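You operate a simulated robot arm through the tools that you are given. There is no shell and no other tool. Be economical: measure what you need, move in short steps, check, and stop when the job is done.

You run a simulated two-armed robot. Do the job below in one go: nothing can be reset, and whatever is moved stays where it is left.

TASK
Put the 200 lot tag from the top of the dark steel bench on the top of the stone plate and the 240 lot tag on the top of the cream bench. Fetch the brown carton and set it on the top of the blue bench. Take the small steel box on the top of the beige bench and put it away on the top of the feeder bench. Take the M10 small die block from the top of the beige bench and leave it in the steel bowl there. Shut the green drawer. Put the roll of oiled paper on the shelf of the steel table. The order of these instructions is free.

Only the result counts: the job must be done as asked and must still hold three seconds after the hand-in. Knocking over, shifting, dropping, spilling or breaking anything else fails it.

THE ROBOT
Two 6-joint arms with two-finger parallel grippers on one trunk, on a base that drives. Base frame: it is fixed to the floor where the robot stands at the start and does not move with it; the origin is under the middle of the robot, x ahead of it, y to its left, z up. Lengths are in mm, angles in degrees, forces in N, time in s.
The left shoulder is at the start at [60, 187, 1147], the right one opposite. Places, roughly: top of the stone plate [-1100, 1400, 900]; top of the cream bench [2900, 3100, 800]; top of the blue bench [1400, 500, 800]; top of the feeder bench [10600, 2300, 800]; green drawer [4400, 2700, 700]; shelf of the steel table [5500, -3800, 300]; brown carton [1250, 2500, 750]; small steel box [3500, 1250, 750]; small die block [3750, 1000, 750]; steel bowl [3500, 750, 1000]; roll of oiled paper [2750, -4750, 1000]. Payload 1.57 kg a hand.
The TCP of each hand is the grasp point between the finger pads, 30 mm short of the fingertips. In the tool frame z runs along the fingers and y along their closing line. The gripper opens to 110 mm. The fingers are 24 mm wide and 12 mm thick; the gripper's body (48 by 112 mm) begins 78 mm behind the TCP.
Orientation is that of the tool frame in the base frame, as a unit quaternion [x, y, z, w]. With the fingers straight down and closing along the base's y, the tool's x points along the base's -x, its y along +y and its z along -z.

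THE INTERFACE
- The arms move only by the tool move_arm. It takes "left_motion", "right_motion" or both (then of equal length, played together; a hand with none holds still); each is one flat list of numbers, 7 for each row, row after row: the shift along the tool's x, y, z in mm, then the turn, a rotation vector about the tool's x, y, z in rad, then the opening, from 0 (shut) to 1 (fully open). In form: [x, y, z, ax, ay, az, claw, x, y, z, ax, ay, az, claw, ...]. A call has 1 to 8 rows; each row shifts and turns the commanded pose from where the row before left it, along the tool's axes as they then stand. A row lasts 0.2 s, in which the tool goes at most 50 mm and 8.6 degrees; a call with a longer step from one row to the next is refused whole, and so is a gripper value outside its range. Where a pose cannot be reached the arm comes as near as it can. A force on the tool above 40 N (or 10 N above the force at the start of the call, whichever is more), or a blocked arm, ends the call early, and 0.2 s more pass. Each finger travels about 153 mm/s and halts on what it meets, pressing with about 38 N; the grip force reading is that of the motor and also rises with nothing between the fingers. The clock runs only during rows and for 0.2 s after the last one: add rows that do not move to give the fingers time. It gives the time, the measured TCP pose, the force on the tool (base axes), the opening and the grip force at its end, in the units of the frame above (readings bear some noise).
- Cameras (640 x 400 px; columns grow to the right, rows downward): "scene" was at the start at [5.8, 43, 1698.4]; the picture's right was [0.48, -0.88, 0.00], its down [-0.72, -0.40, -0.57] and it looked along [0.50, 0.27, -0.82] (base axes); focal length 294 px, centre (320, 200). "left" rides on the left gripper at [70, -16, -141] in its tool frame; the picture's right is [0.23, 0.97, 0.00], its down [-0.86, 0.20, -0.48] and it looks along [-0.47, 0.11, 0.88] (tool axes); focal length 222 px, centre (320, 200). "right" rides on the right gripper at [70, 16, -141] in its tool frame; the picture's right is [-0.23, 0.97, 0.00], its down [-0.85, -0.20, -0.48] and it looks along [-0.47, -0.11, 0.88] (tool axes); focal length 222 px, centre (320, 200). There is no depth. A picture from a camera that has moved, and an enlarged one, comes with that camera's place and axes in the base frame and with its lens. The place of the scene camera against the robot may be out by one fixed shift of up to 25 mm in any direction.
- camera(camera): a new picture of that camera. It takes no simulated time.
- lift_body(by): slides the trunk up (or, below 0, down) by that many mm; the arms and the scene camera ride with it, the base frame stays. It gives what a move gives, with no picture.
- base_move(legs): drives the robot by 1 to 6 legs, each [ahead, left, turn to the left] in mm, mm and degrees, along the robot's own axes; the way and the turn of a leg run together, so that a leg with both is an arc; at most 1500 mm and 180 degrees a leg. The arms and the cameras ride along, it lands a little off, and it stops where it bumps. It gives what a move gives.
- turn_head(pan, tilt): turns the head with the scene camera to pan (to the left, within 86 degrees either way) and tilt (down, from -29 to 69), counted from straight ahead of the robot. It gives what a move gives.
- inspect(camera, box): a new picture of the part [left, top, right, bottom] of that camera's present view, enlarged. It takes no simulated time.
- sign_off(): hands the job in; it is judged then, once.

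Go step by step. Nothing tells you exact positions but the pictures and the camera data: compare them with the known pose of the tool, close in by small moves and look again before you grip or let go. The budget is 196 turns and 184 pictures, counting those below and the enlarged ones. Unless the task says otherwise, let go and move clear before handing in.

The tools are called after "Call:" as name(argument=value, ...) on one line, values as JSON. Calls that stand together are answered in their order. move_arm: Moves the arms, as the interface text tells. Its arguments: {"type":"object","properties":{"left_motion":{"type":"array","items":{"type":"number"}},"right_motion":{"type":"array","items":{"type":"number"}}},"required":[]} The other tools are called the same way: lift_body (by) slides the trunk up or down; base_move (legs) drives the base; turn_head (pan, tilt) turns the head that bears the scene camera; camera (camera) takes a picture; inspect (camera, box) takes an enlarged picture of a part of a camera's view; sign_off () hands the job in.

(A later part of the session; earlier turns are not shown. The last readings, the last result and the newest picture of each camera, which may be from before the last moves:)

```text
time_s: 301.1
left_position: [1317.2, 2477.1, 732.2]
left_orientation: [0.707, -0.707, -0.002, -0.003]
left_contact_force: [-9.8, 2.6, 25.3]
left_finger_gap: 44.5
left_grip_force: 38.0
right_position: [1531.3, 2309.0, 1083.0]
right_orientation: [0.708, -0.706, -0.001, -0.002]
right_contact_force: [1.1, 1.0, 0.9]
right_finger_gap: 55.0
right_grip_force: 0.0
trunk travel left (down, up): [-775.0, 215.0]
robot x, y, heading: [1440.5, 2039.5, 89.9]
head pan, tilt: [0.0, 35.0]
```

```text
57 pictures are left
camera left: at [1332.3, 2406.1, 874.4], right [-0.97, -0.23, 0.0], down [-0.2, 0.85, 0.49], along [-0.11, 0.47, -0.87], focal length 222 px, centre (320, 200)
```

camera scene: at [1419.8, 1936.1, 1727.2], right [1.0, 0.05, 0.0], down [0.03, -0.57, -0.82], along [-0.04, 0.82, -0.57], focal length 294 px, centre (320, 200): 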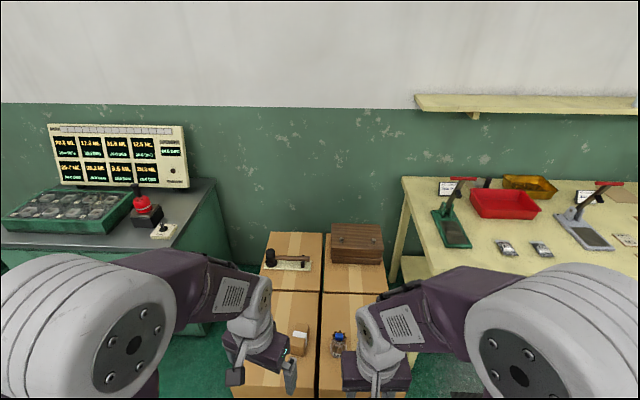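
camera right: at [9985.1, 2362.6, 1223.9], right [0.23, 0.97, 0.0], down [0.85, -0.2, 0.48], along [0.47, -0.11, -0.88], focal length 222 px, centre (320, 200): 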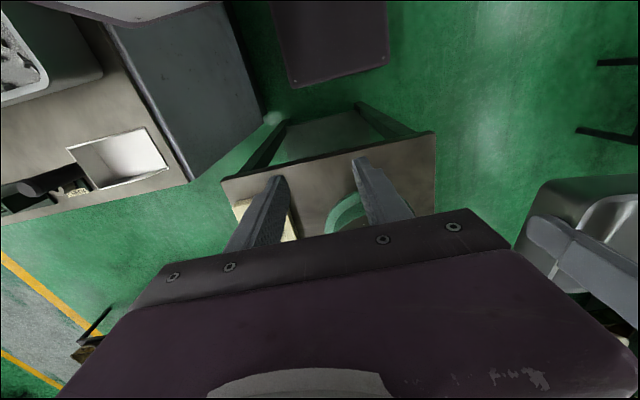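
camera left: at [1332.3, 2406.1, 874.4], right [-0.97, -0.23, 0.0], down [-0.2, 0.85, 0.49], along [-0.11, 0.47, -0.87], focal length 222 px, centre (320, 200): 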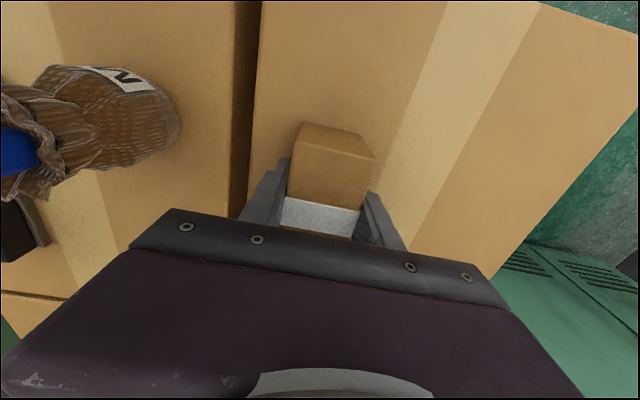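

Gripped (44 mm), fingertips just touching the stack. I lift.

Call:
move_arm(left_motion=[0, 0, -5, 0, 0, 0, 0.2, 0, 0, -15, 0, 0, 0, 0.2, 0, 0, -40, 0, 0, 0, 0.2, 0, 0, -48, 0, 0, 0, 0.2, 0, 0, -48, 0, 0, 0, 0.2, 0, 0, -48, 0, 0, 0, 0.2, 0, 0, -48, 0, 0, 0, 0.2, 0, 0, -48, 0, 0, 0, 0.2])

Call:
camera(camera="left")

Call:
inspect(camera="scene", box=[210, 240, 390, 400])

```text
time_s: 302.9
left_position: [1318.6, 2475.2, 1031.7]
left_orientation: [0.708, -0.706, -0.003, -0.002]
left_contact_force: [0.3, -0.6, -2.9]
left_finger_gap: 44.7
left_grip_force: 38.4
right_position: [1532.3, 2310.0, 1082.3]
right_orientation: [0.708, -0.706, -0.002, -0.001]
right_contact_force: [-0.4, -0.1, -0.8]
right_finger_gap: 55.0
right_grip_force: 0.0
trunk travel left (down, up): [-775.0, 215.0]
robot x, y, heading: [1439.0, 2041.2, 90.3]
head pan, tilt: [0.0, 35.0]
```

```text
56 pictures are left
camera left: at [1333.4, 2404.0, 1172.8], right [-0.97, -0.23, 0.0], down [-0.2, 0.85, 0.48], along [-0.11, 0.47, -0.88], focal length 222 px, centre (320, 200)
```

left: 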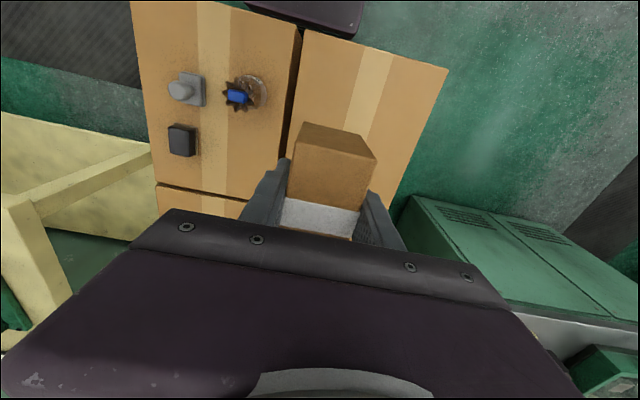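

```text
2.50 times, centred on (300, 320) of scene
camera zoom: at [1442.4, 2074.7, 1727.3], right [1.0, 0.0, 0.0], down [0.0, -0.57, -0.82], along [0.0, 0.82, -0.57], focal length 736 px, centre (370, -100)
```

zoom: 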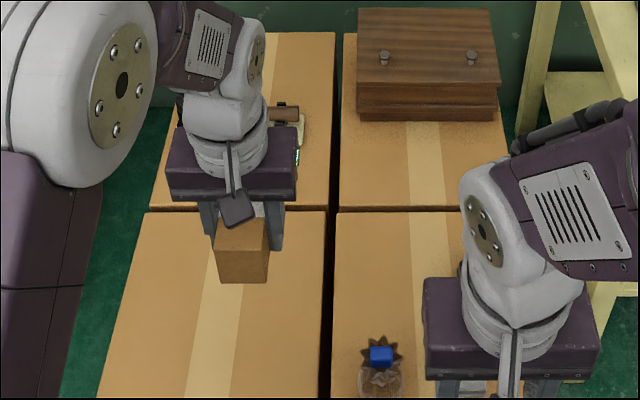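

The carton is held (0.3 kg). I raise, pull in, back off and turn around to face the blue bench's north end.

Call:
move_arm(left_motion=[0, 0, -40, 0, 0, 0, 0.2, 10, 0, -35, 0, 0, 0, 0.2, 45, 0, 0, 0, 0, 0, 0.2, 45, 0, 0, 0, 0, 0, 0.2])

Call:
base_move(legs=[[-180, 0, 0], [0, 0, 179.8]])

Call:
turn_head(pan=0, tilt=40)

Call:
camera(camera="scene")

```text
time_s: 303.9
left_position: [1315.5, 2374.5, 1109.4]
left_orientation: [0.708, -0.707, -0.003, -0.003]
left_contact_force: [-0.3, -0.8, -1.8]
left_finger_gap: 44.9
left_grip_force: 37.7
right_position: [1532.1, 2308.7, 1082.4]
right_orientation: [0.708, -0.706, -0.002, -0.002]
right_contact_force: [0.2, -0.1, -0.2]
right_finger_gap: 55.0
right_grip_force: 0.0
trunk travel left (down, up): [-775.0, 215.0]
robot x, y, heading: [1437.8, 2040.1, 90.0]
head pan, tilt: [0.0, 35.0]
```

```text
time_s: 312.6
left_position: [1546.3, 1519.0, 1107.3]
left_orientation: [0.723, 0.69, -0.002, 0.001]
left_contact_force: [-0.7, -0.9, -1.9]
left_finger_gap: 44.7
left_grip_force: 38.0
right_position: [1333.9, 1595.7, 1081.9]
right_orientation: [0.723, 0.691, -0.001, 0.001]
right_contact_force: [-0.1, 0.3, -0.1]
right_finger_gap: 55.0
right_grip_force: 0.0
trunk travel left (down, up): [-775.0, 215.0]
robot x, y, heading: [1438.5, 1863.1, -92.9]
head pan, tilt: [0.0, 35.0]
```

```text
time_s: 313.3
left_position: [1546.9, 1521.1, 1107.4]
left_orientation: [0.723, 0.691, -0.003, 0.001]
left_contact_force: [0.5, -0.3, -3.3]
left_finger_gap: 44.7
left_grip_force: 38.3
right_position: [1334.3, 1595.1, 1082.3]
right_orientation: [0.724, 0.69, -0.001, 0.002]
right_contact_force: [-0.8, 0.1, 0.2]
right_finger_gap: 54.8
right_grip_force: 0.1
trunk travel left (down, up): [-775.0, 215.0]
robot x, y, heading: [1441.6, 1860.9, -92.6]
head pan, tilt: [0.0, 40.0]
```

```text
54 pictures are left
camera scene: at [1441.4, 1845.6, 1719.8], right [-1.0, 0.05, 0.0], down [0.03, 0.64, -0.77], along [-0.04, -0.77, -0.64], focal length 294 px, centre (320, 200)
```

scene: 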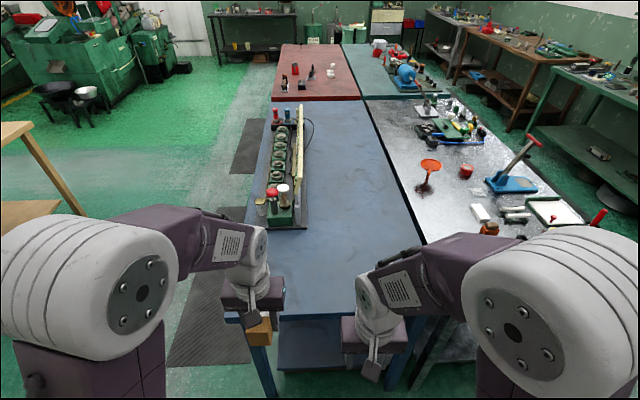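

The near half of the blue bench is empty; its north edge is at y≈1370. I move ahead 195 mm and extend the left hand over it.

Call:
base_move(legs=[[195, 0, 2.6]])

Call:
move_arm(left_motion=[-35, 0, 20, 0, 0, 0, 0.2, -35, 0, 30, 0, 0, 0, 0.2, 0, 0, 45, 0, 0, 0, 0.2])

Call:
camera(camera="left")

Call:
camera(camera="scene")

```text
time_s: 314.8
left_position: [1559.1, 1334.3, 1107.0]
left_orientation: [0.706, 0.708, -0.003, 0.002]
left_contact_force: [-0.2, 0.5, -3.0]
left_finger_gap: 44.6
left_grip_force: 38.0
right_position: [1343.1, 1400.1, 1081.9]
right_orientation: [0.706, 0.708, -0.002, 0.001]
right_contact_force: [-0.3, 0.1, 0.4]
right_finger_gap: 55.0
right_grip_force: 0.0
trunk travel left (down, up): [-775.0, 215.0]
robot x, y, heading: [1433.2, 1665.7, -90.3]
head pan, tilt: [0.0, 40.0]
```

```text
time_s: 315.6
left_position: [1557.9, 1260.6, 1015.2]
left_orientation: [0.707, 0.708, -0.002, 0.0]
left_contact_force: [0.2, -0.1, -2.7]
left_finger_gap: 44.7
left_grip_force: 37.7
right_position: [1342.9, 1398.1, 1082.0]
right_orientation: [0.706, 0.708, -0.002, 0.002]
right_contact_force: [0.4, 0.6, -0.8]
right_finger_gap: 55.1
right_grip_force: 0.0
trunk travel left (down, up): [-775.0, 215.0]
robot x, y, heading: [1439.8, 1671.5, -89.8]
head pan, tilt: [0.0, 40.0]
```

```text
53 pictures are left
camera left: at [1541.3, 1330.1, 1154.7], right [0.97, 0.23, 0.0], down [0.2, -0.85, 0.48], along [0.11, -0.47, -0.88], focal length 222 px, centre (320, 200)
```

left: 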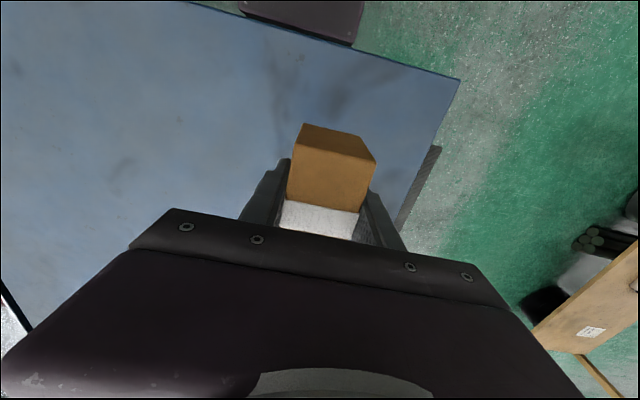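

```text
52 pictures are left
camera scene: at [1438.1, 1650.7, 1719.7], right [-1.0, 0.0, 0.0], down [0.0, 0.64, -0.77], along [0.0, -0.77, -0.64], focal length 294 px, centre (320, 200)
```

scene: 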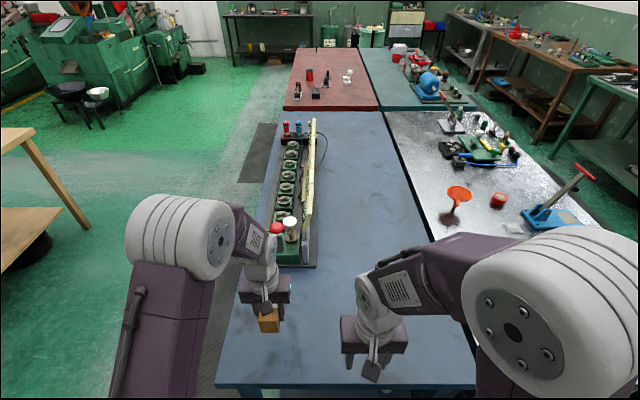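

Well inside the bench. I descend to about z=905, then in small steps to contact.

Call:
move_arm(left_motion=[0, 0, 45, 0, 0, 0, 0.2, 0, 0, 40, 0, 0, 0, 0.2, 0, 0, 18, 0, 0, 0, 0.2, 0, 0, 6, 0, 0, 0, 0.2, 0, 0, 5, 0, 0, 0, 0.2, 0, 0, 4, 0, 0, 0, 0.2, 0, 0, 4, 0, 0, 0, 0.2, 0, 0, 4, 0, 0, 0, 0.2])

Call:
camera(camera="left")

```text
time_s: 317.4
left_position: [1558.2, 1261.6, 886.9]
left_orientation: [0.706, 0.708, -0.002, 0.001]
left_contact_force: [-0.6, -0.2, -2.0]
left_finger_gap: 44.5
left_grip_force: 38.0
right_position: [1342.4, 1397.2, 1082.2]
right_orientation: [0.707, 0.707, -0.001, 0.001]
right_contact_force: [-0.4, 0.8, 0.5]
right_finger_gap: 55.0
right_grip_force: 0.1
trunk travel left (down, up): [-775.0, 215.0]
robot x, y, heading: [1431.3, 1663.6, -90.2]
head pan, tilt: [0.0, 40.0]
```

```text
51 pictures are left
camera left: at [1541.4, 1331.2, 1027.1], right [0.97, 0.23, 0.0], down [0.2, -0.85, 0.48], along [0.11, -0.47, -0.88], focal length 222 px, centre (320, 200)
```

left: 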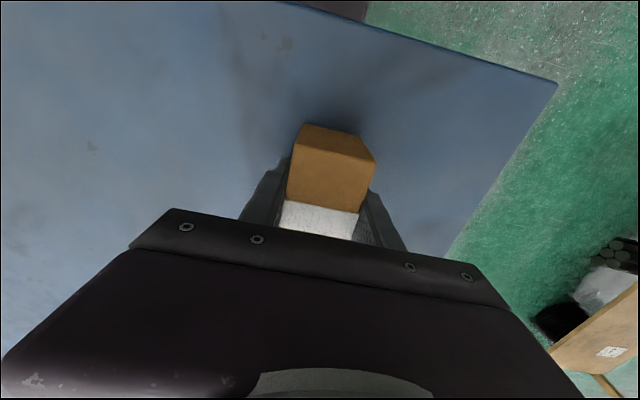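

Bench top computes to ≈852, so contact is millimetres away. Small steps on.

Call:
move_arm(left_motion=[0, 0, 2, 0, 0, 0, 0.2, 0, 0, 2, 0, 0, 0, 0.2, 0, 0, 2, 0, 0, 0, 0.2, 0, 0, 2, 0, 0, 0, 0.2, 0, 0, 2, 0, 0, 0, 0.2, 0, 0, 2, 0, 0, 0, 0.2, 0, 0, 2, 0, 0, 0, 0.2])

```text
time_s: 318.8
left_position: [1558.2, 1260.4, 880.8]
left_orientation: [0.707, 0.707, -0.005, 0.004]
left_contact_force: [3.4, 6.2, 26.4]
left_finger_gap: 44.7
left_grip_force: 37.6
right_position: [1342.8, 1400.1, 1081.3]
right_orientation: [0.706, 0.708, -0.002, 0.003]
right_contact_force: [1.0, -0.5, -0.2]
right_finger_gap: 54.8
right_grip_force: 0.0
trunk travel left (down, up): [-775.0, 215.0]
robot x, y, heading: [1431.0, 1664.9, -89.9]
head pan, tilt: [0.0, 40.0]
stopped in row 6 (left hand): the force on the tool passed its limit (the readings are from after the stop); the commanded pose is now the measured one
```

Touched down. I relieve slightly, open, and check.

Call:
move_arm(left_motion=[0, 0, -1.5, 0, 0, 0, 0.2, 0, 0, 0, 0, 0, 0, 0.2, 0, 0, 0, 0, 0, 0, 0.6, 0, 0, 0, 0, 0, 0, 1, 0, 0, 0, 0, 0, 0, 1])

Call:
camera(camera="left")

```text
time_s: 319.9
left_position: [1557.3, 1258.0, 881.5]
left_orientation: [0.706, 0.708, -0.005, 0.004]
left_contact_force: [-8.4, 0.0, 9.1]
left_finger_gap: 102.7
left_grip_force: 0.0
right_position: [1342.3, 1397.3, 1081.7]
right_orientation: [0.706, 0.708, -0.002, 0.003]
right_contact_force: [-0.5, 0.6, 0.3]
right_finger_gap: 55.1
right_grip_force: 0.0
trunk travel left (down, up): [-775.0, 215.0]
robot x, y, heading: [1436.5, 1668.1, -90.2]
head pan, tilt: [0.0, 40.0]
```

```text
50 pictures are left
camera left: at [1539.7, 1329.2, 1020.1], right [0.97, 0.23, 0.0], down [0.2, -0.85, 0.49], along [0.11, -0.48, -0.87], focal length 222 px, centre (320, 200)
```

left: 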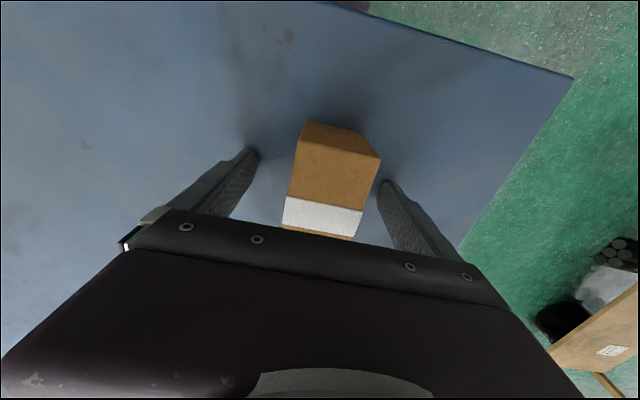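

The carton stands on the blue bench. I lift straight up and pull in.

Call:
move_arm(left_motion=[0, 0, -8, 0, 0, 0, 1, 0, 0, -25, 0, 0, 0, 1, 0, 0, -45, 0, 0, 0, 1, 0, 0, -48, 0, 0, 0, 1, 0, 0, -48, 0, 0, 0, 1, 0, 0, -40, 0, 0, 0, 1, 45, 0, 0, 0, 0, 0, 1, 45, 0, 0, 0, 0, 0, 1])

Call:
turn_head(pan=15, tilt=25)

Call:
camera(camera="scene")

```text
time_s: 321.8
left_position: [1559.9, 1351.7, 1093.3]
left_orientation: [0.706, 0.708, -0.006, 0.004]
left_contact_force: [0.2, 0.4, -0.2]
left_finger_gap: 110.0
left_grip_force: 0.1
right_position: [1342.7, 1399.3, 1082.4]
right_orientation: [0.706, 0.709, -0.001, 0.002]
right_contact_force: [-1.1, -0.2, 0.6]
right_finger_gap: 54.9
right_grip_force: 0.0
trunk travel left (down, up): [-775.0, 215.0]
robot x, y, heading: [1432.6, 1668.7, -90.1]
head pan, tilt: [0.0, 40.0]
```

```text
time_s: 322.5
left_position: [1558.6, 1348.7, 1092.6]
left_orientation: [0.706, 0.708, -0.005, 0.004]
left_contact_force: [-0.2, -0.9, 0.8]
left_finger_gap: 110.2
left_grip_force: 0.1
right_position: [1342.4, 1397.0, 1083.4]
right_orientation: [0.706, 0.709, -0.002, 0.001]
right_contact_force: [-0.4, -0.9, 0.6]
right_finger_gap: 55.0
right_grip_force: 0.0
trunk travel left (down, up): [-775.0, 215.0]
robot x, y, heading: [1436.8, 1669.9, -90.0]
head pan, tilt: [15.0, 25.0]
```

```text
49 pictures are left
camera scene: at [1461.7, 1648.1, 1743.0], right [-0.97, -0.26, 0.0], down [-0.11, 0.41, -0.91], along [0.23, -0.88, -0.42], focal length 294 px, centre (320, 200)
```

scene: 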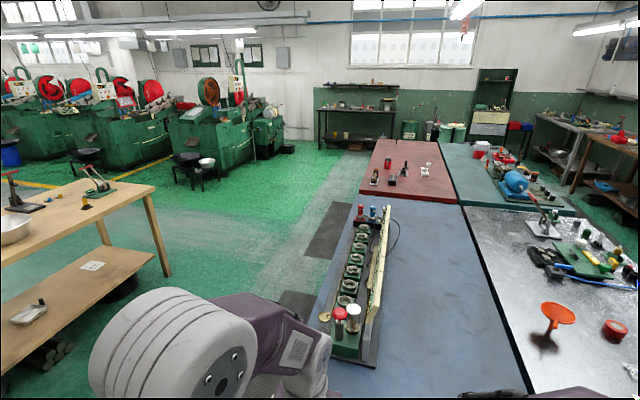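

The roll's table is at the far south wall. I strafe into the free corridor (x≈2450) and drive south.

Call:
base_move(legs=[[0, 1010, 0], [1500, 0, 0], [1500, 0, 0], [1500, 0, 0], [700, 0, 0]])

Call:
turn_head(pan=10, tilt=20)

Call:
camera(camera="scene")

```text
time_s: 352.2
left_position: [2477.9, -3857.3, 1093.2]
left_orientation: [0.713, 0.701, -0.005, 0.004]
left_contact_force: [0.3, 1.2, 0.4]
left_finger_gap: 110.0
left_grip_force: 0.2
right_position: [2261.9, -3805.7, 1081.4]
right_orientation: [0.713, 0.701, -0.002, 0.002]
right_contact_force: [-0.6, 0.1, 0.4]
right_finger_gap: 55.1
right_grip_force: 0.1
trunk travel left (down, up): [-775.0, 215.0]
robot x, y, heading: [2359.3, -3538.2, -91.1]
head pan, tilt: [15.0, 25.0]
```

```text
time_s: 352.9
left_position: [2478.1, -3858.6, 1091.8]
left_orientation: [0.713, 0.701, -0.004, 0.003]
left_contact_force: [-0.1, 0.5, 0.5]
left_finger_gap: 109.8
left_grip_force: 0.0
right_position: [2262.2, -3808.0, 1081.6]
right_orientation: [0.713, 0.701, -0.001, 0.002]
right_contact_force: [0.1, 0.0, 0.6]
right_finger_gap: 55.2
right_grip_force: 0.0
trunk travel left (down, up): [-775.0, 215.0]
robot x, y, heading: [2355.9, -3535.8, -91.2]
head pan, tilt: [10.0, 20.0]
```

```text
48 pictures are left
camera scene: at [2378.4, -3560.5, 1751.1], right [-0.99, -0.15, 0.0], down [-0.05, 0.34, -0.94], along [0.15, -0.93, -0.34], focal length 294 px, centre (320, 200)
```

scene: 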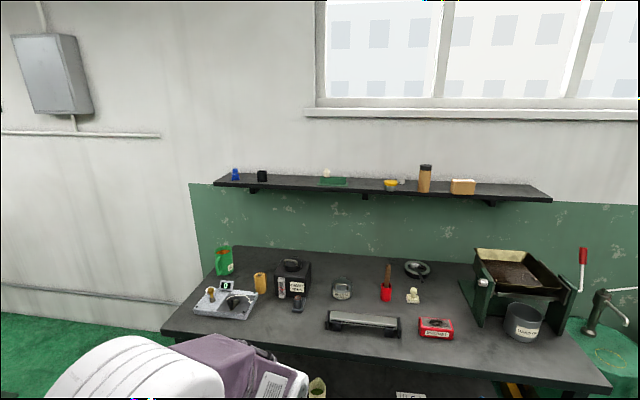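

A small tan cylinder at about (2859, -4703) matches the roll's place. I enlarge it.

Call:
inspect(camera="scene", box=[190, 230, 350, 340])

```text
3.64 times, centred on (270, 285) of scene
camera zoom: at [2378.4, -3560.5, 1751.1], right [-0.99, -0.15, 0.0], down [-0.05, 0.34, -0.94], along [0.15, -0.93, -0.34], focal length 1070 px, centre (502, -109)
```

zoom: 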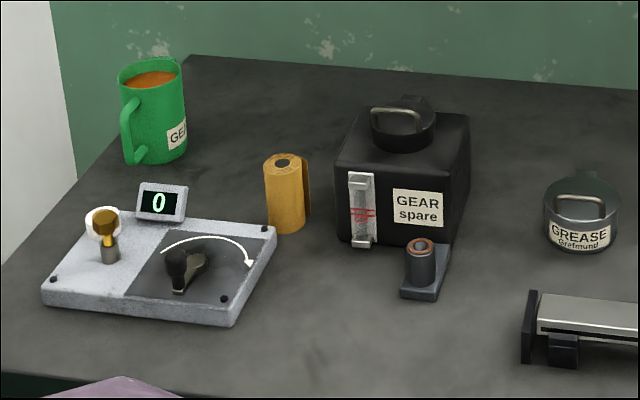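

That is the roll of oiled paper, upright near (2843, -4669), with a device close in front and a black box 39 mm to its right. I drive up to the table.

Call:
base_move(legs=[[0, 300, 1.2], [530, 0, 0]])

Call:
turn_head(pan=10, tilt=45)

Call:
camera(camera="scene")

Call:
camera(camera="left")

```text
time_s: 357.6
left_position: [2785.9, -4393.6, 1092.5]
left_orientation: [0.705, 0.709, -0.005, 0.003]
left_contact_force: [0.5, 0.6, -0.4]
left_finger_gap: 110.3
left_grip_force: 0.1
right_position: [2569.7, -4347.9, 1081.8]
right_orientation: [0.704, 0.71, -0.002, 0.002]
right_contact_force: [0.1, -1.2, -0.5]
right_finger_gap: 54.9
right_grip_force: 0.0
trunk travel left (down, up): [-775.0, 215.0]
robot x, y, heading: [2657.6, -4077.9, -89.8]
head pan, tilt: [10.0, 20.0]
```

```text
time_s: 358.5
left_position: [2786.7, -4394.6, 1092.6]
left_orientation: [0.705, 0.709, -0.004, 0.004]
left_contact_force: [0.0, 0.7, -1.0]
left_finger_gap: 109.9
left_grip_force: 0.0
right_position: [2568.7, -4347.9, 1080.9]
right_orientation: [0.704, 0.71, -0.001, 0.002]
right_contact_force: [0.3, -0.9, 0.7]
right_finger_gap: 55.1
right_grip_force: 0.0
trunk travel left (down, up): [-775.0, 215.0]
robot x, y, heading: [2662.7, -4076.7, -89.7]
head pan, tilt: [10.0, 45.0]
```

```text
46 pictures are left
camera scene: at [2677.7, -4088.1, 1712.5], right [-0.98, -0.18, 0.0], down [-0.13, 0.7, -0.71], along [0.13, -0.7, -0.71], focal length 294 px, centre (320, 200)
```

scene: 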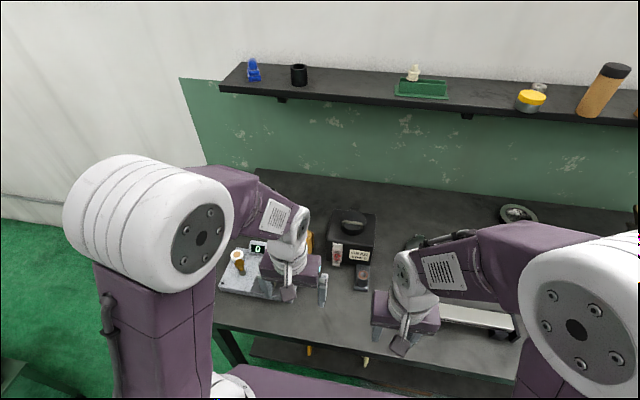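

```text
45 pictures are left
camera left: at [2768.8, -4324.1, 1232.5], right [0.97, 0.23, 0.0], down [0.21, -0.85, 0.49], along [0.11, -0.47, -0.87], focal length 222 px, centre (320, 200)
```

left: 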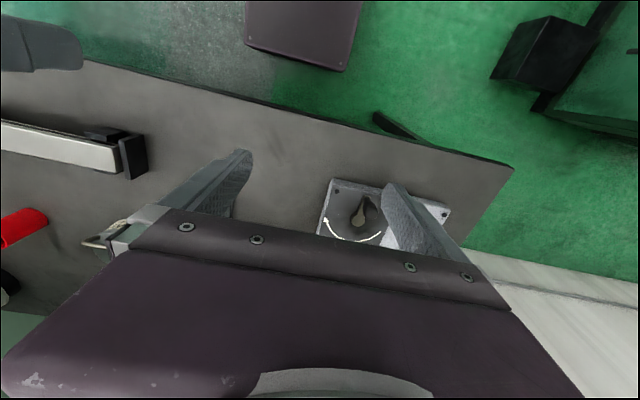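

I move in 50 mm more and extend the left hand towards the roll at full height.

Call:
base_move(legs=[[50, 0, 0]])

Call:
move_arm(left_motion=[-45, 14, 0, 0, 0, 0, 0.72, -45, 14, 0, 0, 0, 0, 0.72, -45, 14, 0, 0, 0, 0, 0.72, -30, 10, 0, 0, 0, 0, 0.72])

Call:
camera(camera="left")

```text
time_s: 359.5
left_position: [2786.9, -4439.7, 1094.7]
left_orientation: [0.705, 0.709, -0.006, 0.005]
left_contact_force: [0.4, 0.4, 0.6]
left_finger_gap: 110.0
left_grip_force: 0.2
right_position: [2570.0, -4391.7, 1082.9]
right_orientation: [0.704, 0.71, -0.003, 0.003]
right_contact_force: [-0.3, 0.3, -0.1]
right_finger_gap: 55.0
right_grip_force: 0.1
trunk travel left (down, up): [-775.0, 215.0]
robot x, y, heading: [2660.9, -4126.0, -89.7]
head pan, tilt: [10.0, 45.0]
```

```text
time_s: 360.5
left_position: [2839.0, -4612.0, 1093.7]
left_orientation: [0.705, 0.709, -0.005, 0.004]
left_contact_force: [-0.2, 0.2, 0.2]
left_finger_gap: 79.4
left_grip_force: 0.1
right_position: [2570.2, -4397.7, 1081.9]
right_orientation: [0.704, 0.71, -0.001, 0.002]
right_contact_force: [0.2, -0.7, 0.6]
right_finger_gap: 54.9
right_grip_force: 0.1
trunk travel left (down, up): [-775.0, 215.0]
robot x, y, heading: [2662.1, -4124.9, -89.6]
head pan, tilt: [10.0, 45.0]
```

```text
44 pictures are left
camera left: at [2821.9, -4540.7, 1234.2], right [0.97, 0.23, 0.0], down [0.21, -0.85, 0.49], along [0.11, -0.47, -0.87], focal length 222 px, centre (320, 200)
```

left: 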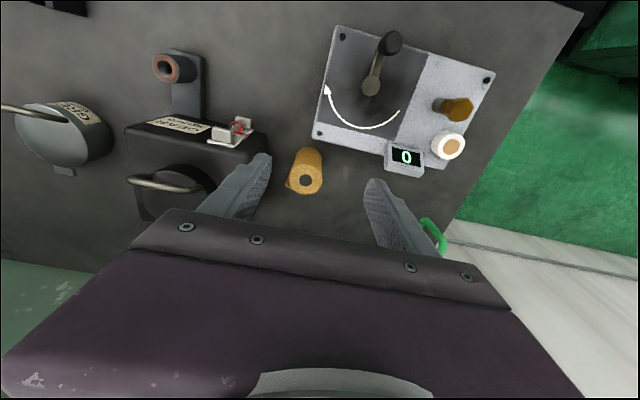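

Roll centre is about (2832, -4667), Ø≈44 mm. I narrow the jaws to 70 mm, move above it and lower to z≈990.

Call:
move_arm(left_motion=[-28, -3, 0, 0, 0, 0, 0.64, -27, -3, 10, 0, 0, 0, 0.64, 0, 0, 45, 0, 0, 0, 0.64, 0, 0, 45, 0, 0, 0, 0.64])

Call:
camera(camera="left")

```text
time_s: 361.5
left_position: [2835.6, -4665.7, 994.5]
left_orientation: [0.705, 0.709, -0.005, 0.003]
left_contact_force: [-0.3, 0.3, -0.7]
left_finger_gap: 70.6
left_grip_force: 0.1
right_position: [2570.1, -4400.4, 1081.2]
right_orientation: [0.704, 0.71, -0.002, 0.001]
right_contact_force: [0.9, -0.5, 0.1]
right_finger_gap: 54.7
right_grip_force: 0.0
trunk travel left (down, up): [-775.0, 215.0]
robot x, y, heading: [2660.8, -4125.7, -89.8]
head pan, tilt: [10.0, 45.0]
```

```text
43 pictures are left
camera left: at [2817.3, -4595.3, 1135.2], right [0.97, 0.23, 0.0], down [0.21, -0.85, 0.49], along [0.11, -0.47, -0.87], focal length 222 px, centre (320, 200)
```

left: 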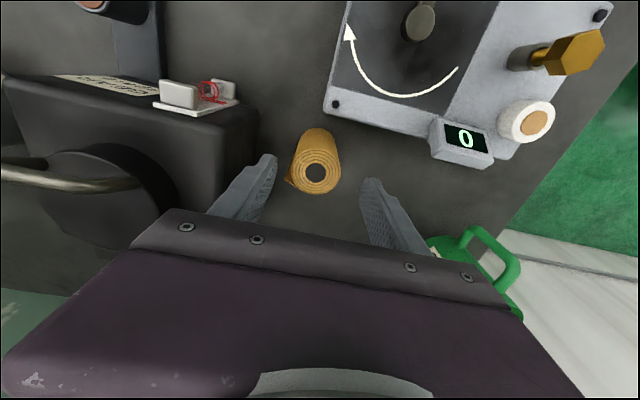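

Tight beside the black box, so I narrow the jaws to 60 mm and lower to TCP z≈925.

Call:
move_arm(left_motion=[-5, -2, 15, 0, 0, 0, 0.55, 0, 0, 20, 0, 0, 0, 0.55, 0, 0, 10, 0, 0, 0, 0.55])

Call:
camera(camera="left")

```text
time_s: 362.3
left_position: [2832.5, -4668.8, 949.9]
left_orientation: [0.705, 0.709, -0.004, 0.004]
left_contact_force: [-0.5, 1.2, -0.3]
left_finger_gap: 60.8
left_grip_force: 0.1
right_position: [2569.7, -4396.8, 1082.5]
right_orientation: [0.704, 0.711, -0.001, 0.001]
right_contact_force: [-0.4, 0.1, 0.5]
right_finger_gap: 54.9
right_grip_force: 0.1
trunk travel left (down, up): [-775.0, 215.0]
robot x, y, heading: [2660.1, -4129.0, -89.8]
head pan, tilt: [10.0, 45.0]
```

```text
42 pictures are left
camera left: at [2814.5, -4598.8, 1090.3], right [0.97, 0.23, 0.0], down [0.21, -0.85, 0.49], along [0.11, -0.47, -0.87], focal length 222 px, centre (320, 200)
```

left: 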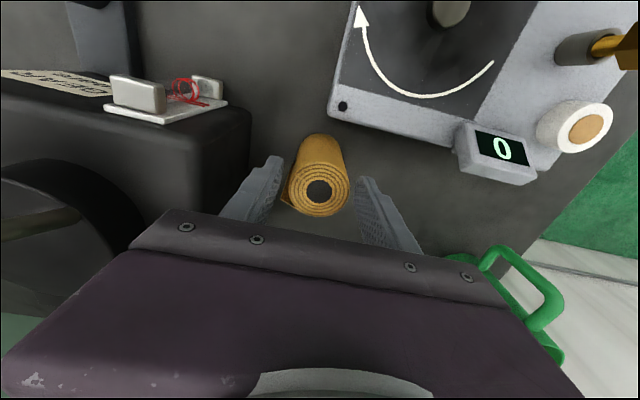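

Centred around the roll. I lower 24 mm more and close.

Call:
move_arm(left_motion=[0, 0, 8, 0, 0, 0, 0.55, 0, 0, 8, 0, 0, 0, 0.55, 0, 0, 8, 0, 0, 0, 0.55, 0, 0, 0, 0, 0, 0, 0.3, 0, 0, 0, 0, 0, 0, 0.2, 0, 0, 0, 0, 0, 0, 0.2])

Call:
camera(camera="left")

```text
time_s: 363.7
left_position: [2832.2, -4671.5, 926.7]
left_orientation: [0.705, 0.709, -0.005, 0.003]
left_contact_force: [0.9, 0.7, 2.2]
left_finger_gap: 46.8
left_grip_force: 38.3
right_position: [2570.3, -4398.3, 1082.5]
right_orientation: [0.704, 0.711, -0.001, 0.002]
right_contact_force: [0.0, 0.7, 0.8]
right_finger_gap: 55.1
right_grip_force: 0.0
trunk travel left (down, up): [-775.0, 215.0]
robot x, y, heading: [2661.1, -4125.0, -89.6]
head pan, tilt: [10.0, 45.0]
```

```text
41 pictures are left
camera left: at [2814.2, -4599.3, 1066.3], right [0.97, 0.23, 0.0], down [0.21, -0.85, 0.49], along [0.11, -0.47, -0.87], focal length 222 px, centre (320, 200)
```

left: 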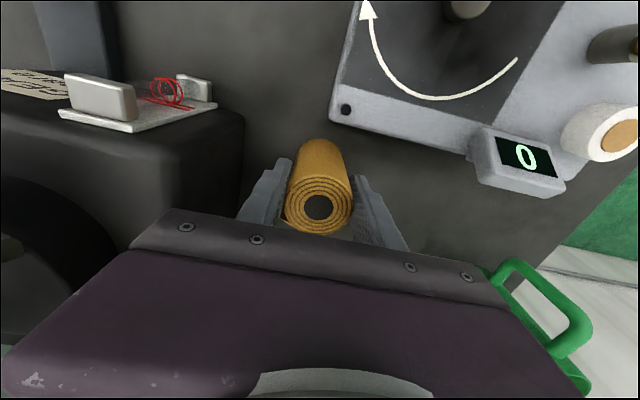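

Gripped (47 mm). I lift straight up and pull in.

Call:
move_arm(left_motion=[0, 0, -15, 0, 0, 0, 0.2, 0, 0, -35, 0, 0, 0, 0.2, 0, 0, -45, 0, 0, 0, 0.2, 0, 0, -45, 0, 0, 0, 0.2, 10, 0, -40, 0, 0, 0, 0.2, 48, 0, 0, 0, 0, 0, 0.2, 48, 0, 0, 0, 0, 0, 0.2, 48, 0, 0, 0, 0, 0, 0.2])

Call:
camera(camera="left")

```text
time_s: 365.5
left_position: [2829.0, -4513.1, 1106.5]
left_orientation: [0.705, 0.709, -0.006, 0.005]
left_contact_force: [0.3, 1.0, -0.7]
left_finger_gap: 46.9
left_grip_force: 37.6
right_position: [2569.3, -4396.4, 1082.6]
right_orientation: [0.704, 0.71, -0.002, 0.003]
right_contact_force: [0.5, 0.0, 0.5]
right_finger_gap: 55.0
right_grip_force: 0.1
trunk travel left (down, up): [-775.0, 215.0]
robot x, y, heading: [2660.9, -4127.5, -89.7]
head pan, tilt: [10.0, 45.0]
```

```text
40 pictures are left
camera left: at [2811.1, -4442.4, 1246.7], right [0.97, 0.23, 0.0], down [0.21, -0.85, 0.49], along [0.11, -0.48, -0.87], focal length 222 px, centre (320, 200)
```

left: 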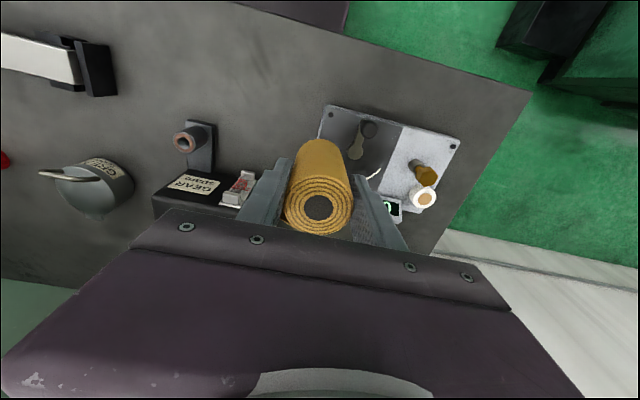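

The roll is held. I back off, turn towards the east and look for the steel table.

Call:
base_move(legs=[[-600, 0, 0], [0, 0, 89.7]])

Call:
turn_head(pan=-5, tilt=22)

Call:
camera(camera="scene")

```text
time_s: 372.6
left_position: [3057.0, -3378.8, 1104.7]
left_orientation: [0.02, 1.0, -0.001, 0.005]
left_contact_force: [-0.1, 0.8, -1.4]
left_finger_gap: 46.9
left_grip_force: 38.2
right_position: [2926.3, -3632.6, 1081.8]
right_orientation: [0.019, 1.0, 0.0, 0.001]
right_contact_force: [-0.1, 0.7, -0.2]
right_finger_gap: 55.2
right_grip_force: 0.0
trunk travel left (down, up): [-775.0, 215.0]
robot x, y, heading: [2661.4, -3528.6, -2.3]
head pan, tilt: [10.0, 45.0]
```

```text
time_s: 373.4
left_position: [3056.2, -3377.9, 1104.7]
left_orientation: [0.02, 1.0, -0.002, 0.006]
left_contact_force: [0.1, 0.3, -1.6]
left_finger_gap: 46.8
left_grip_force: 38.7
right_position: [2927.0, -3631.1, 1081.6]
right_orientation: [0.019, 1.0, 0.0, 0.001]
right_contact_force: [-0.5, 0.4, 0.6]
right_finger_gap: 55.0
right_grip_force: 0.0
trunk travel left (down, up): [-775.0, 215.0]
robot x, y, heading: [2657.7, -3525.6, -2.3]
head pan, tilt: [-5.0, 22.0]
```

```text
39 pictures are left
camera scene: at [2694.6, -3528.3, 1747.8], right [-0.13, -0.99, 0.0], down [-0.37, 0.05, -0.93], along [0.92, -0.12, -0.38], focal length 294 px, centre (320, 200)
```

scene: 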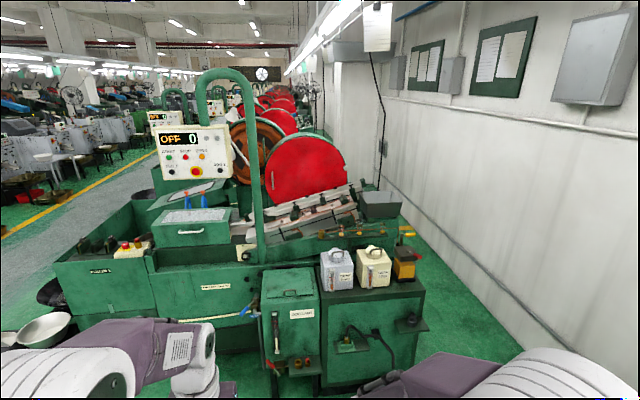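

A big green machine is in the way; from an earlier view the steel table stands in a gap between machines, reachable from the north. I go around via y≈-930.

Call:
base_move(legs=[[0, 1300, 2.3], [0, 1300, 0], [1500, 0, 0], [1270, 0, 0], [0, 0, -90]])

Call:
turn_head(pan=0, tilt=22)

Call:
camera(camera="scene")

```text
time_s: 403.0
left_position: [5647.0, -1342.8, 1106.3]
left_orientation: [0.703, 0.711, -0.005, 0.003]
left_contact_force: [0.1, 0.8, -1.0]
left_finger_gap: 46.8
left_grip_force: 38.4
right_position: [5387.7, -1226.7, 1082.1]
right_orientation: [0.703, 0.711, -0.002, 0.001]
right_contact_force: [0.0, -0.1, -0.3]
right_finger_gap: 54.8
right_grip_force: 0.1
trunk travel left (down, up): [-775.0, 215.0]
robot x, y, heading: [5480.9, -954.8, -89.4]
head pan, tilt: [-5.0, 22.0]
```

```text
time_s: 403.6
left_position: [5644.7, -1342.4, 1106.2]
left_orientation: [0.703, 0.711, -0.005, 0.003]
left_contact_force: [-0.4, -0.1, -1.2]
left_finger_gap: 46.6
left_grip_force: 38.2
right_position: [5388.0, -1225.8, 1082.2]
right_orientation: [0.703, 0.711, -0.002, 0.002]
right_contact_force: [-0.5, -0.2, 0.2]
right_finger_gap: 55.3
right_grip_force: 0.0
trunk travel left (down, up): [-775.0, 215.0]
robot x, y, heading: [5477.8, -953.6, -89.5]
head pan, tilt: [0.0, 22.0]
```

```text
38 pictures are left
camera scene: at [5480.2, -978.0, 1747.9], right [-1.0, -0.01, 0.0], down [0.0, 0.37, -0.93], along [0.01, -0.93, -0.37], focal length 294 px, centre (320, 200)
```

scene: 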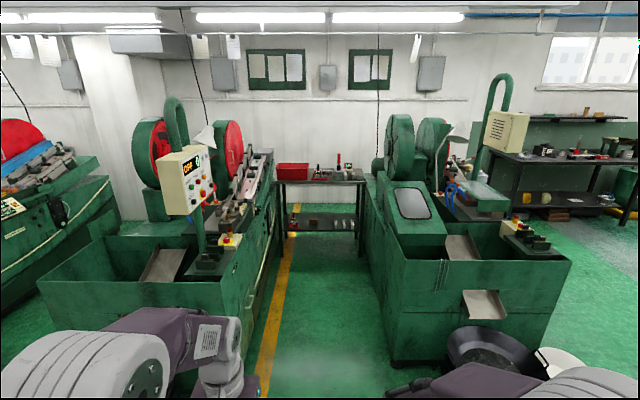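

The steel table stands at the end of the aisle: front edge y≈-3690, x 5080–5910, shelf z≈320. I enlarge the shelf to find a free place.

Call:
inspect(camera="scene", box=[260, 140, 390, 270])

```text
3.08 times, centred on (325, 205) of scene
camera zoom: at [5480.2, -978.0, 1747.9], right [-1.0, -0.01, 0.0], down [0.0, 0.37, -0.93], along [0.01, -0.93, -0.37], focal length 905 px, centre (305, 185)
```

zoom: 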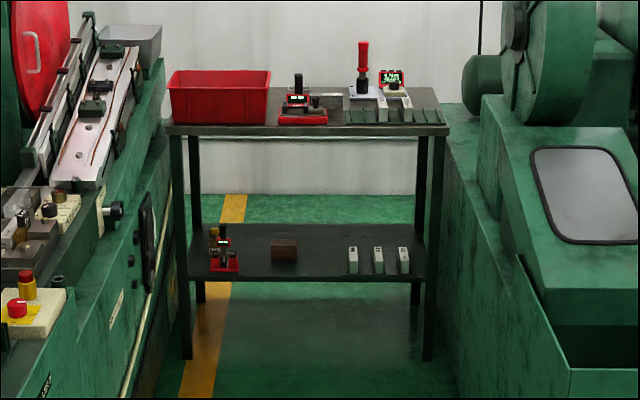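

Free gap on the shelf is x≈5367–5536, so I will place the roll at about (5452, -3750). I swing the left hand to the middle, the right hand aside, and lower the trunk 690 mm here in the open.

Call:
move_arm(left_motion=[0, -36, 0, 0, 0, 0, 0.2, 0, -36, 0, 0, 0, 0, 0.2, 0, -36, 0, 0, 0, 0, 0.2, 0, -36, 0, 0, 0, 0, 0.2, 0, -36, 0, 0, 0, 0, 0.2], right_motion=[0, -20, 0, 0, 0, 0, 0.5, 0, -20, 0, 0, 0, 0, 0.5, 0, -20, 0, 0, 0, 0, 0.5, 0, -20, 0, 0, 0, 0, 0.5, 0, -20, 0, 0, 0, 0, 0.5])

Call:
lift_body(by=-690)

Call:
camera(camera="scene")

```text
time_s: 404.8
left_position: [5466.1, -1342.7, 1106.3]
left_orientation: [0.703, 0.711, -0.003, 0.003]
left_contact_force: [-1.1, 0.1, -0.5]
left_finger_gap: 46.8
left_grip_force: 37.4
right_position: [5285.6, -1227.6, 1081.9]
right_orientation: [0.703, 0.712, 0.0, 0.002]
right_contact_force: [-0.8, 0.1, 0.1]
right_finger_gap: 55.0
right_grip_force: 0.0
trunk travel left (down, up): [-775.0, 215.0]
robot x, y, heading: [5479.1, -955.8, -89.4]
head pan, tilt: [0.0, 22.0]
```

```text
refused: -690 is not a number from -400 to 400
```

```text
36 pictures are left
camera scene: at [5477.4, -978.2, 1747.9], right [-1.0, -0.01, 0.0], down [0.0, 0.37, -0.93], along [0.01, -0.93, -0.37], focal length 294 px, centre (320, 200)
```

scene: 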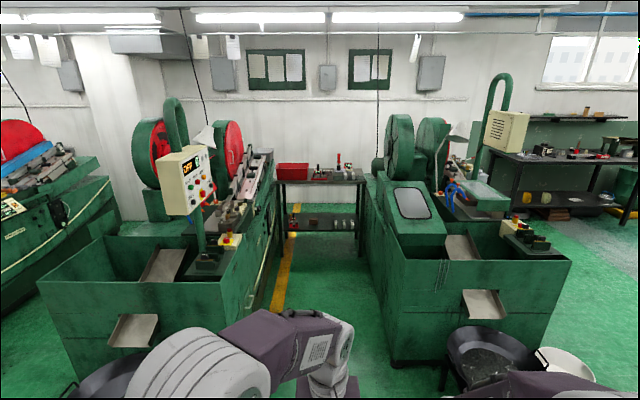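

The lift step is limited to 400; I lower in two steps, then drive down the aisle, stopping short of the table.

Call:
lift_body(by=-345)

Call:
lift_body(by=-345)

Call:
base_move(legs=[[0, -12, -0.6], [1300, 0, 0]])

Call:
camera(camera="scene")

```text
time_s: 408.2
left_position: [5467.6, -1342.9, 763.0]
left_orientation: [0.704, 0.711, -0.004, 0.003]
left_contact_force: [0.7, -0.3, -1.4]
left_finger_gap: 46.7
left_grip_force: 38.3
right_position: [5286.8, -1227.1, 736.5]
right_orientation: [0.702, 0.712, -0.001, 0.001]
right_contact_force: [0.3, -0.5, -0.2]
right_finger_gap: 54.9
right_grip_force: 0.1
trunk travel left (down, up): [-430.0, 560.0]
robot x, y, heading: [5477.3, -952.3, -89.4]
head pan, tilt: [0.0, 22.0]
```

```text
time_s: 411.6
left_position: [5468.2, -1341.5, 417.2]
left_orientation: [0.704, 0.711, -0.004, 0.003]
left_contact_force: [0.0, 0.6, -1.4]
left_finger_gap: 46.7
left_grip_force: 37.9
right_position: [5287.6, -1226.2, 392.5]
right_orientation: [0.703, 0.711, -0.002, 0.001]
right_contact_force: [0.3, 0.5, -0.7]
right_finger_gap: 54.9
right_grip_force: 0.1
trunk travel left (down, up): [-85.0, 905.0]
robot x, y, heading: [5476.3, -952.3, -89.6]
head pan, tilt: [0.0, 22.0]
```

```text
time_s: 418.4
left_position: [5420.7, -2623.6, 417.1]
left_orientation: [0.717, 0.697, -0.005, 0.004]
left_contact_force: [-0.6, -0.6, -1.1]
left_finger_gap: 46.5
left_grip_force: 38.2
right_position: [5244.5, -2500.6, 392.1]
right_orientation: [0.717, 0.697, -0.002, 0.002]
right_contact_force: [0.3, -0.6, 0.3]
right_finger_gap: 55.0
right_grip_force: 0.1
trunk travel left (down, up): [-85.0, 905.0]
robot x, y, heading: [5447.3, -2236.5, -92.1]
head pan, tilt: [0.0, 22.0]
```

```text
35 pictures are left
camera scene: at [5446.5, -2259.4, 1057.9], right [-1.0, 0.03, 0.0], down [0.01, 0.37, -0.93], along [-0.03, -0.93, -0.37], focal length 294 px, centre (320, 200)
```

scene: 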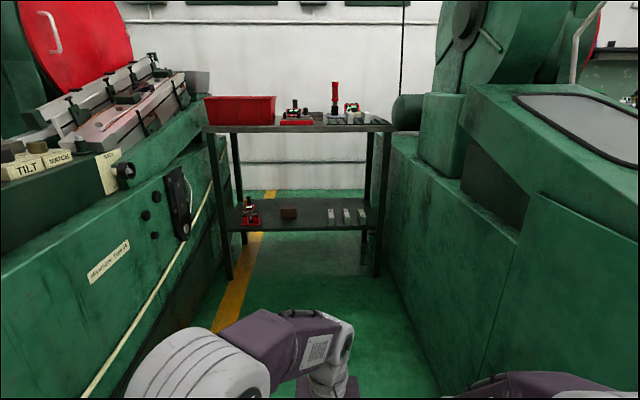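

I straighten up and continue; the gap on the shelf centres at x≈5438.

Call:
base_move(legs=[[0, 5, 2.1], [850, 0, 0]])

Call:
turn_head(pan=0, tilt=38)

Call:
camera(camera="scene")

```text
time_s: 423.2
left_position: [5451.7, -3465.9, 416.6]
left_orientation: [0.701, 0.713, -0.004, 0.004]
left_contact_force: [-0.1, -0.2, -1.4]
left_finger_gap: 47.1
left_grip_force: 37.8
right_position: [5270.7, -3351.2, 392.2]
right_orientation: [0.701, 0.713, -0.001, 0.001]
right_contact_force: [0.1, -0.7, 0.3]
right_finger_gap: 55.3
right_grip_force: 0.0
trunk travel left (down, up): [-85.0, 905.0]
robot x, y, heading: [5460.9, -3077.2, -89.3]
head pan, tilt: [0.0, 22.0]
```

```text
time_s: 424.0
left_position: [5451.1, -3465.2, 417.1]
left_orientation: [0.702, 0.712, -0.004, 0.004]
left_contact_force: [0.1, -0.3, -1.1]
left_finger_gap: 46.8
left_grip_force: 38.0
right_position: [5270.6, -3350.1, 390.5]
right_orientation: [0.701, 0.713, -0.001, 0.0]
right_contact_force: [0.3, 0.1, 0.5]
right_finger_gap: 55.0
right_grip_force: 0.0
trunk travel left (down, up): [-85.0, 905.0]
robot x, y, heading: [5455.2, -3075.0, -89.1]
head pan, tilt: [0.0, 38.0]
```

```text
34 pictures are left
camera scene: at [5461.5, -3094.3, 1032.8], right [-1.0, -0.01, 0.0], down [-0.01, 0.62, -0.79], along [0.01, -0.79, -0.62], focal length 294 px, centre (320, 200)
```

scene: 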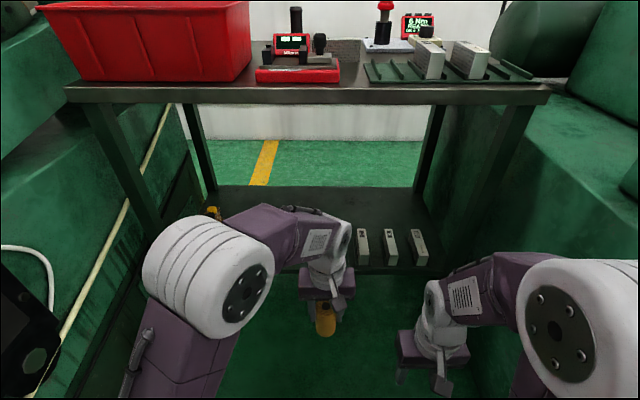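

The elbow would come near the table-top edge, so I raise both hands relative to the trunk, lower the trunk 80 mm more, align, and go ahead 120 mm.

Call:
move_arm(left_motion=[0, 0, -40, 0, 0, 0, 0.2, 0, 0, -40, 0, 0, 0, 0.2], right_motion=[25, 0, -40, 0, 0, 0, 0.5, 25, 0, -40, 0, 0, 0, 0.5])

Call:
lift_body(by=-80)

Call:
base_move(legs=[[120, -8, -0.9]])

Call:
camera(camera="left")

Call:
camera(camera="scene")

```text
time_s: 424.6
left_position: [5450.8, -3464.6, 495.3]
left_orientation: [0.702, 0.713, -0.003, 0.002]
left_contact_force: [-0.3, -0.3, -1.3]
left_finger_gap: 46.9
left_grip_force: 37.6
right_position: [5269.5, -3303.3, 471.6]
right_orientation: [0.701, 0.713, 0.0, 0.0]
right_contact_force: [0.3, 0.1, -0.1]
right_finger_gap: 54.8
right_grip_force: 0.0
right hand out of reach, approached as far as the arm can: row 2
trunk travel left (down, up): [-85.0, 905.0]
robot x, y, heading: [5453.4, -3074.6, -89.4]
head pan, tilt: [0.0, 38.0]
```

```text
time_s: 425.8
left_position: [5450.7, -3464.8, 414.8]
left_orientation: [0.702, 0.713, -0.005, 0.004]
left_contact_force: [-0.3, -0.3, -1.0]
left_finger_gap: 46.8
left_grip_force: 37.8
right_position: [5268.6, -3304.6, 391.0]
right_orientation: [0.701, 0.713, -0.001, 0.001]
right_contact_force: [0.0, -0.3, 0.5]
right_finger_gap: 55.1
right_grip_force: 0.0
trunk travel left (down, up): [-5.0, 985.0]
robot x, y, heading: [5458.9, -3074.8, -89.3]
head pan, tilt: [0.0, 38.0]
```

```text
time_s: 427.0
left_position: [5437.0, -3582.5, 415.1]
left_orientation: [0.708, 0.707, -0.004, 0.003]
left_contact_force: [-0.4, 0.3, -0.3]
left_finger_gap: 46.6
left_grip_force: 38.1
right_position: [5257.7, -3419.9, 390.0]
right_orientation: [0.707, 0.707, 0.0, 0.0]
right_contact_force: [-0.8, 0.4, -0.6]
right_finger_gap: 54.9
right_grip_force: 0.1
trunk travel left (down, up): [-5.0, 985.0]
robot x, y, heading: [5451.2, -3192.9, -90.2]
head pan, tilt: [0.0, 38.0]
```

```text
33 pictures are left
camera left: at [5419.5, -3511.9, 555.2], right [0.97, 0.23, 0.0], down [0.2, -0.85, 0.49], along [0.11, -0.48, -0.87], focal length 222 px, centre (320, 200)
```

left: 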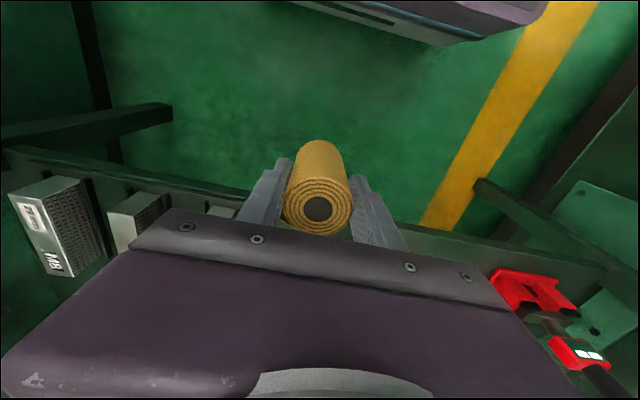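

```text
32 pictures are left
camera scene: at [5453.7, -3213.4, 952.7], right [-1.0, 0.0, 0.0], down [0.0, 0.62, -0.79], along [0.0, -0.79, -0.62], focal length 294 px, centre (320, 200)
```

scene: 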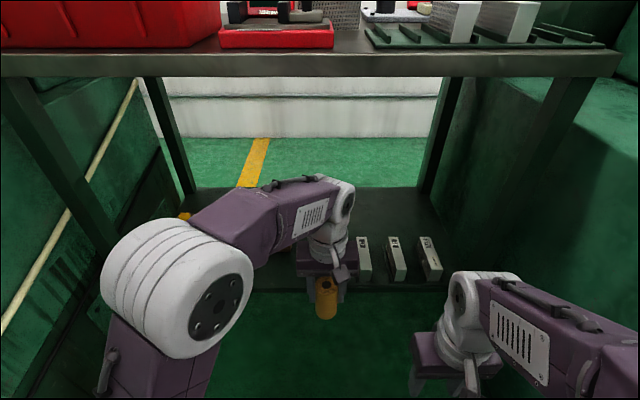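

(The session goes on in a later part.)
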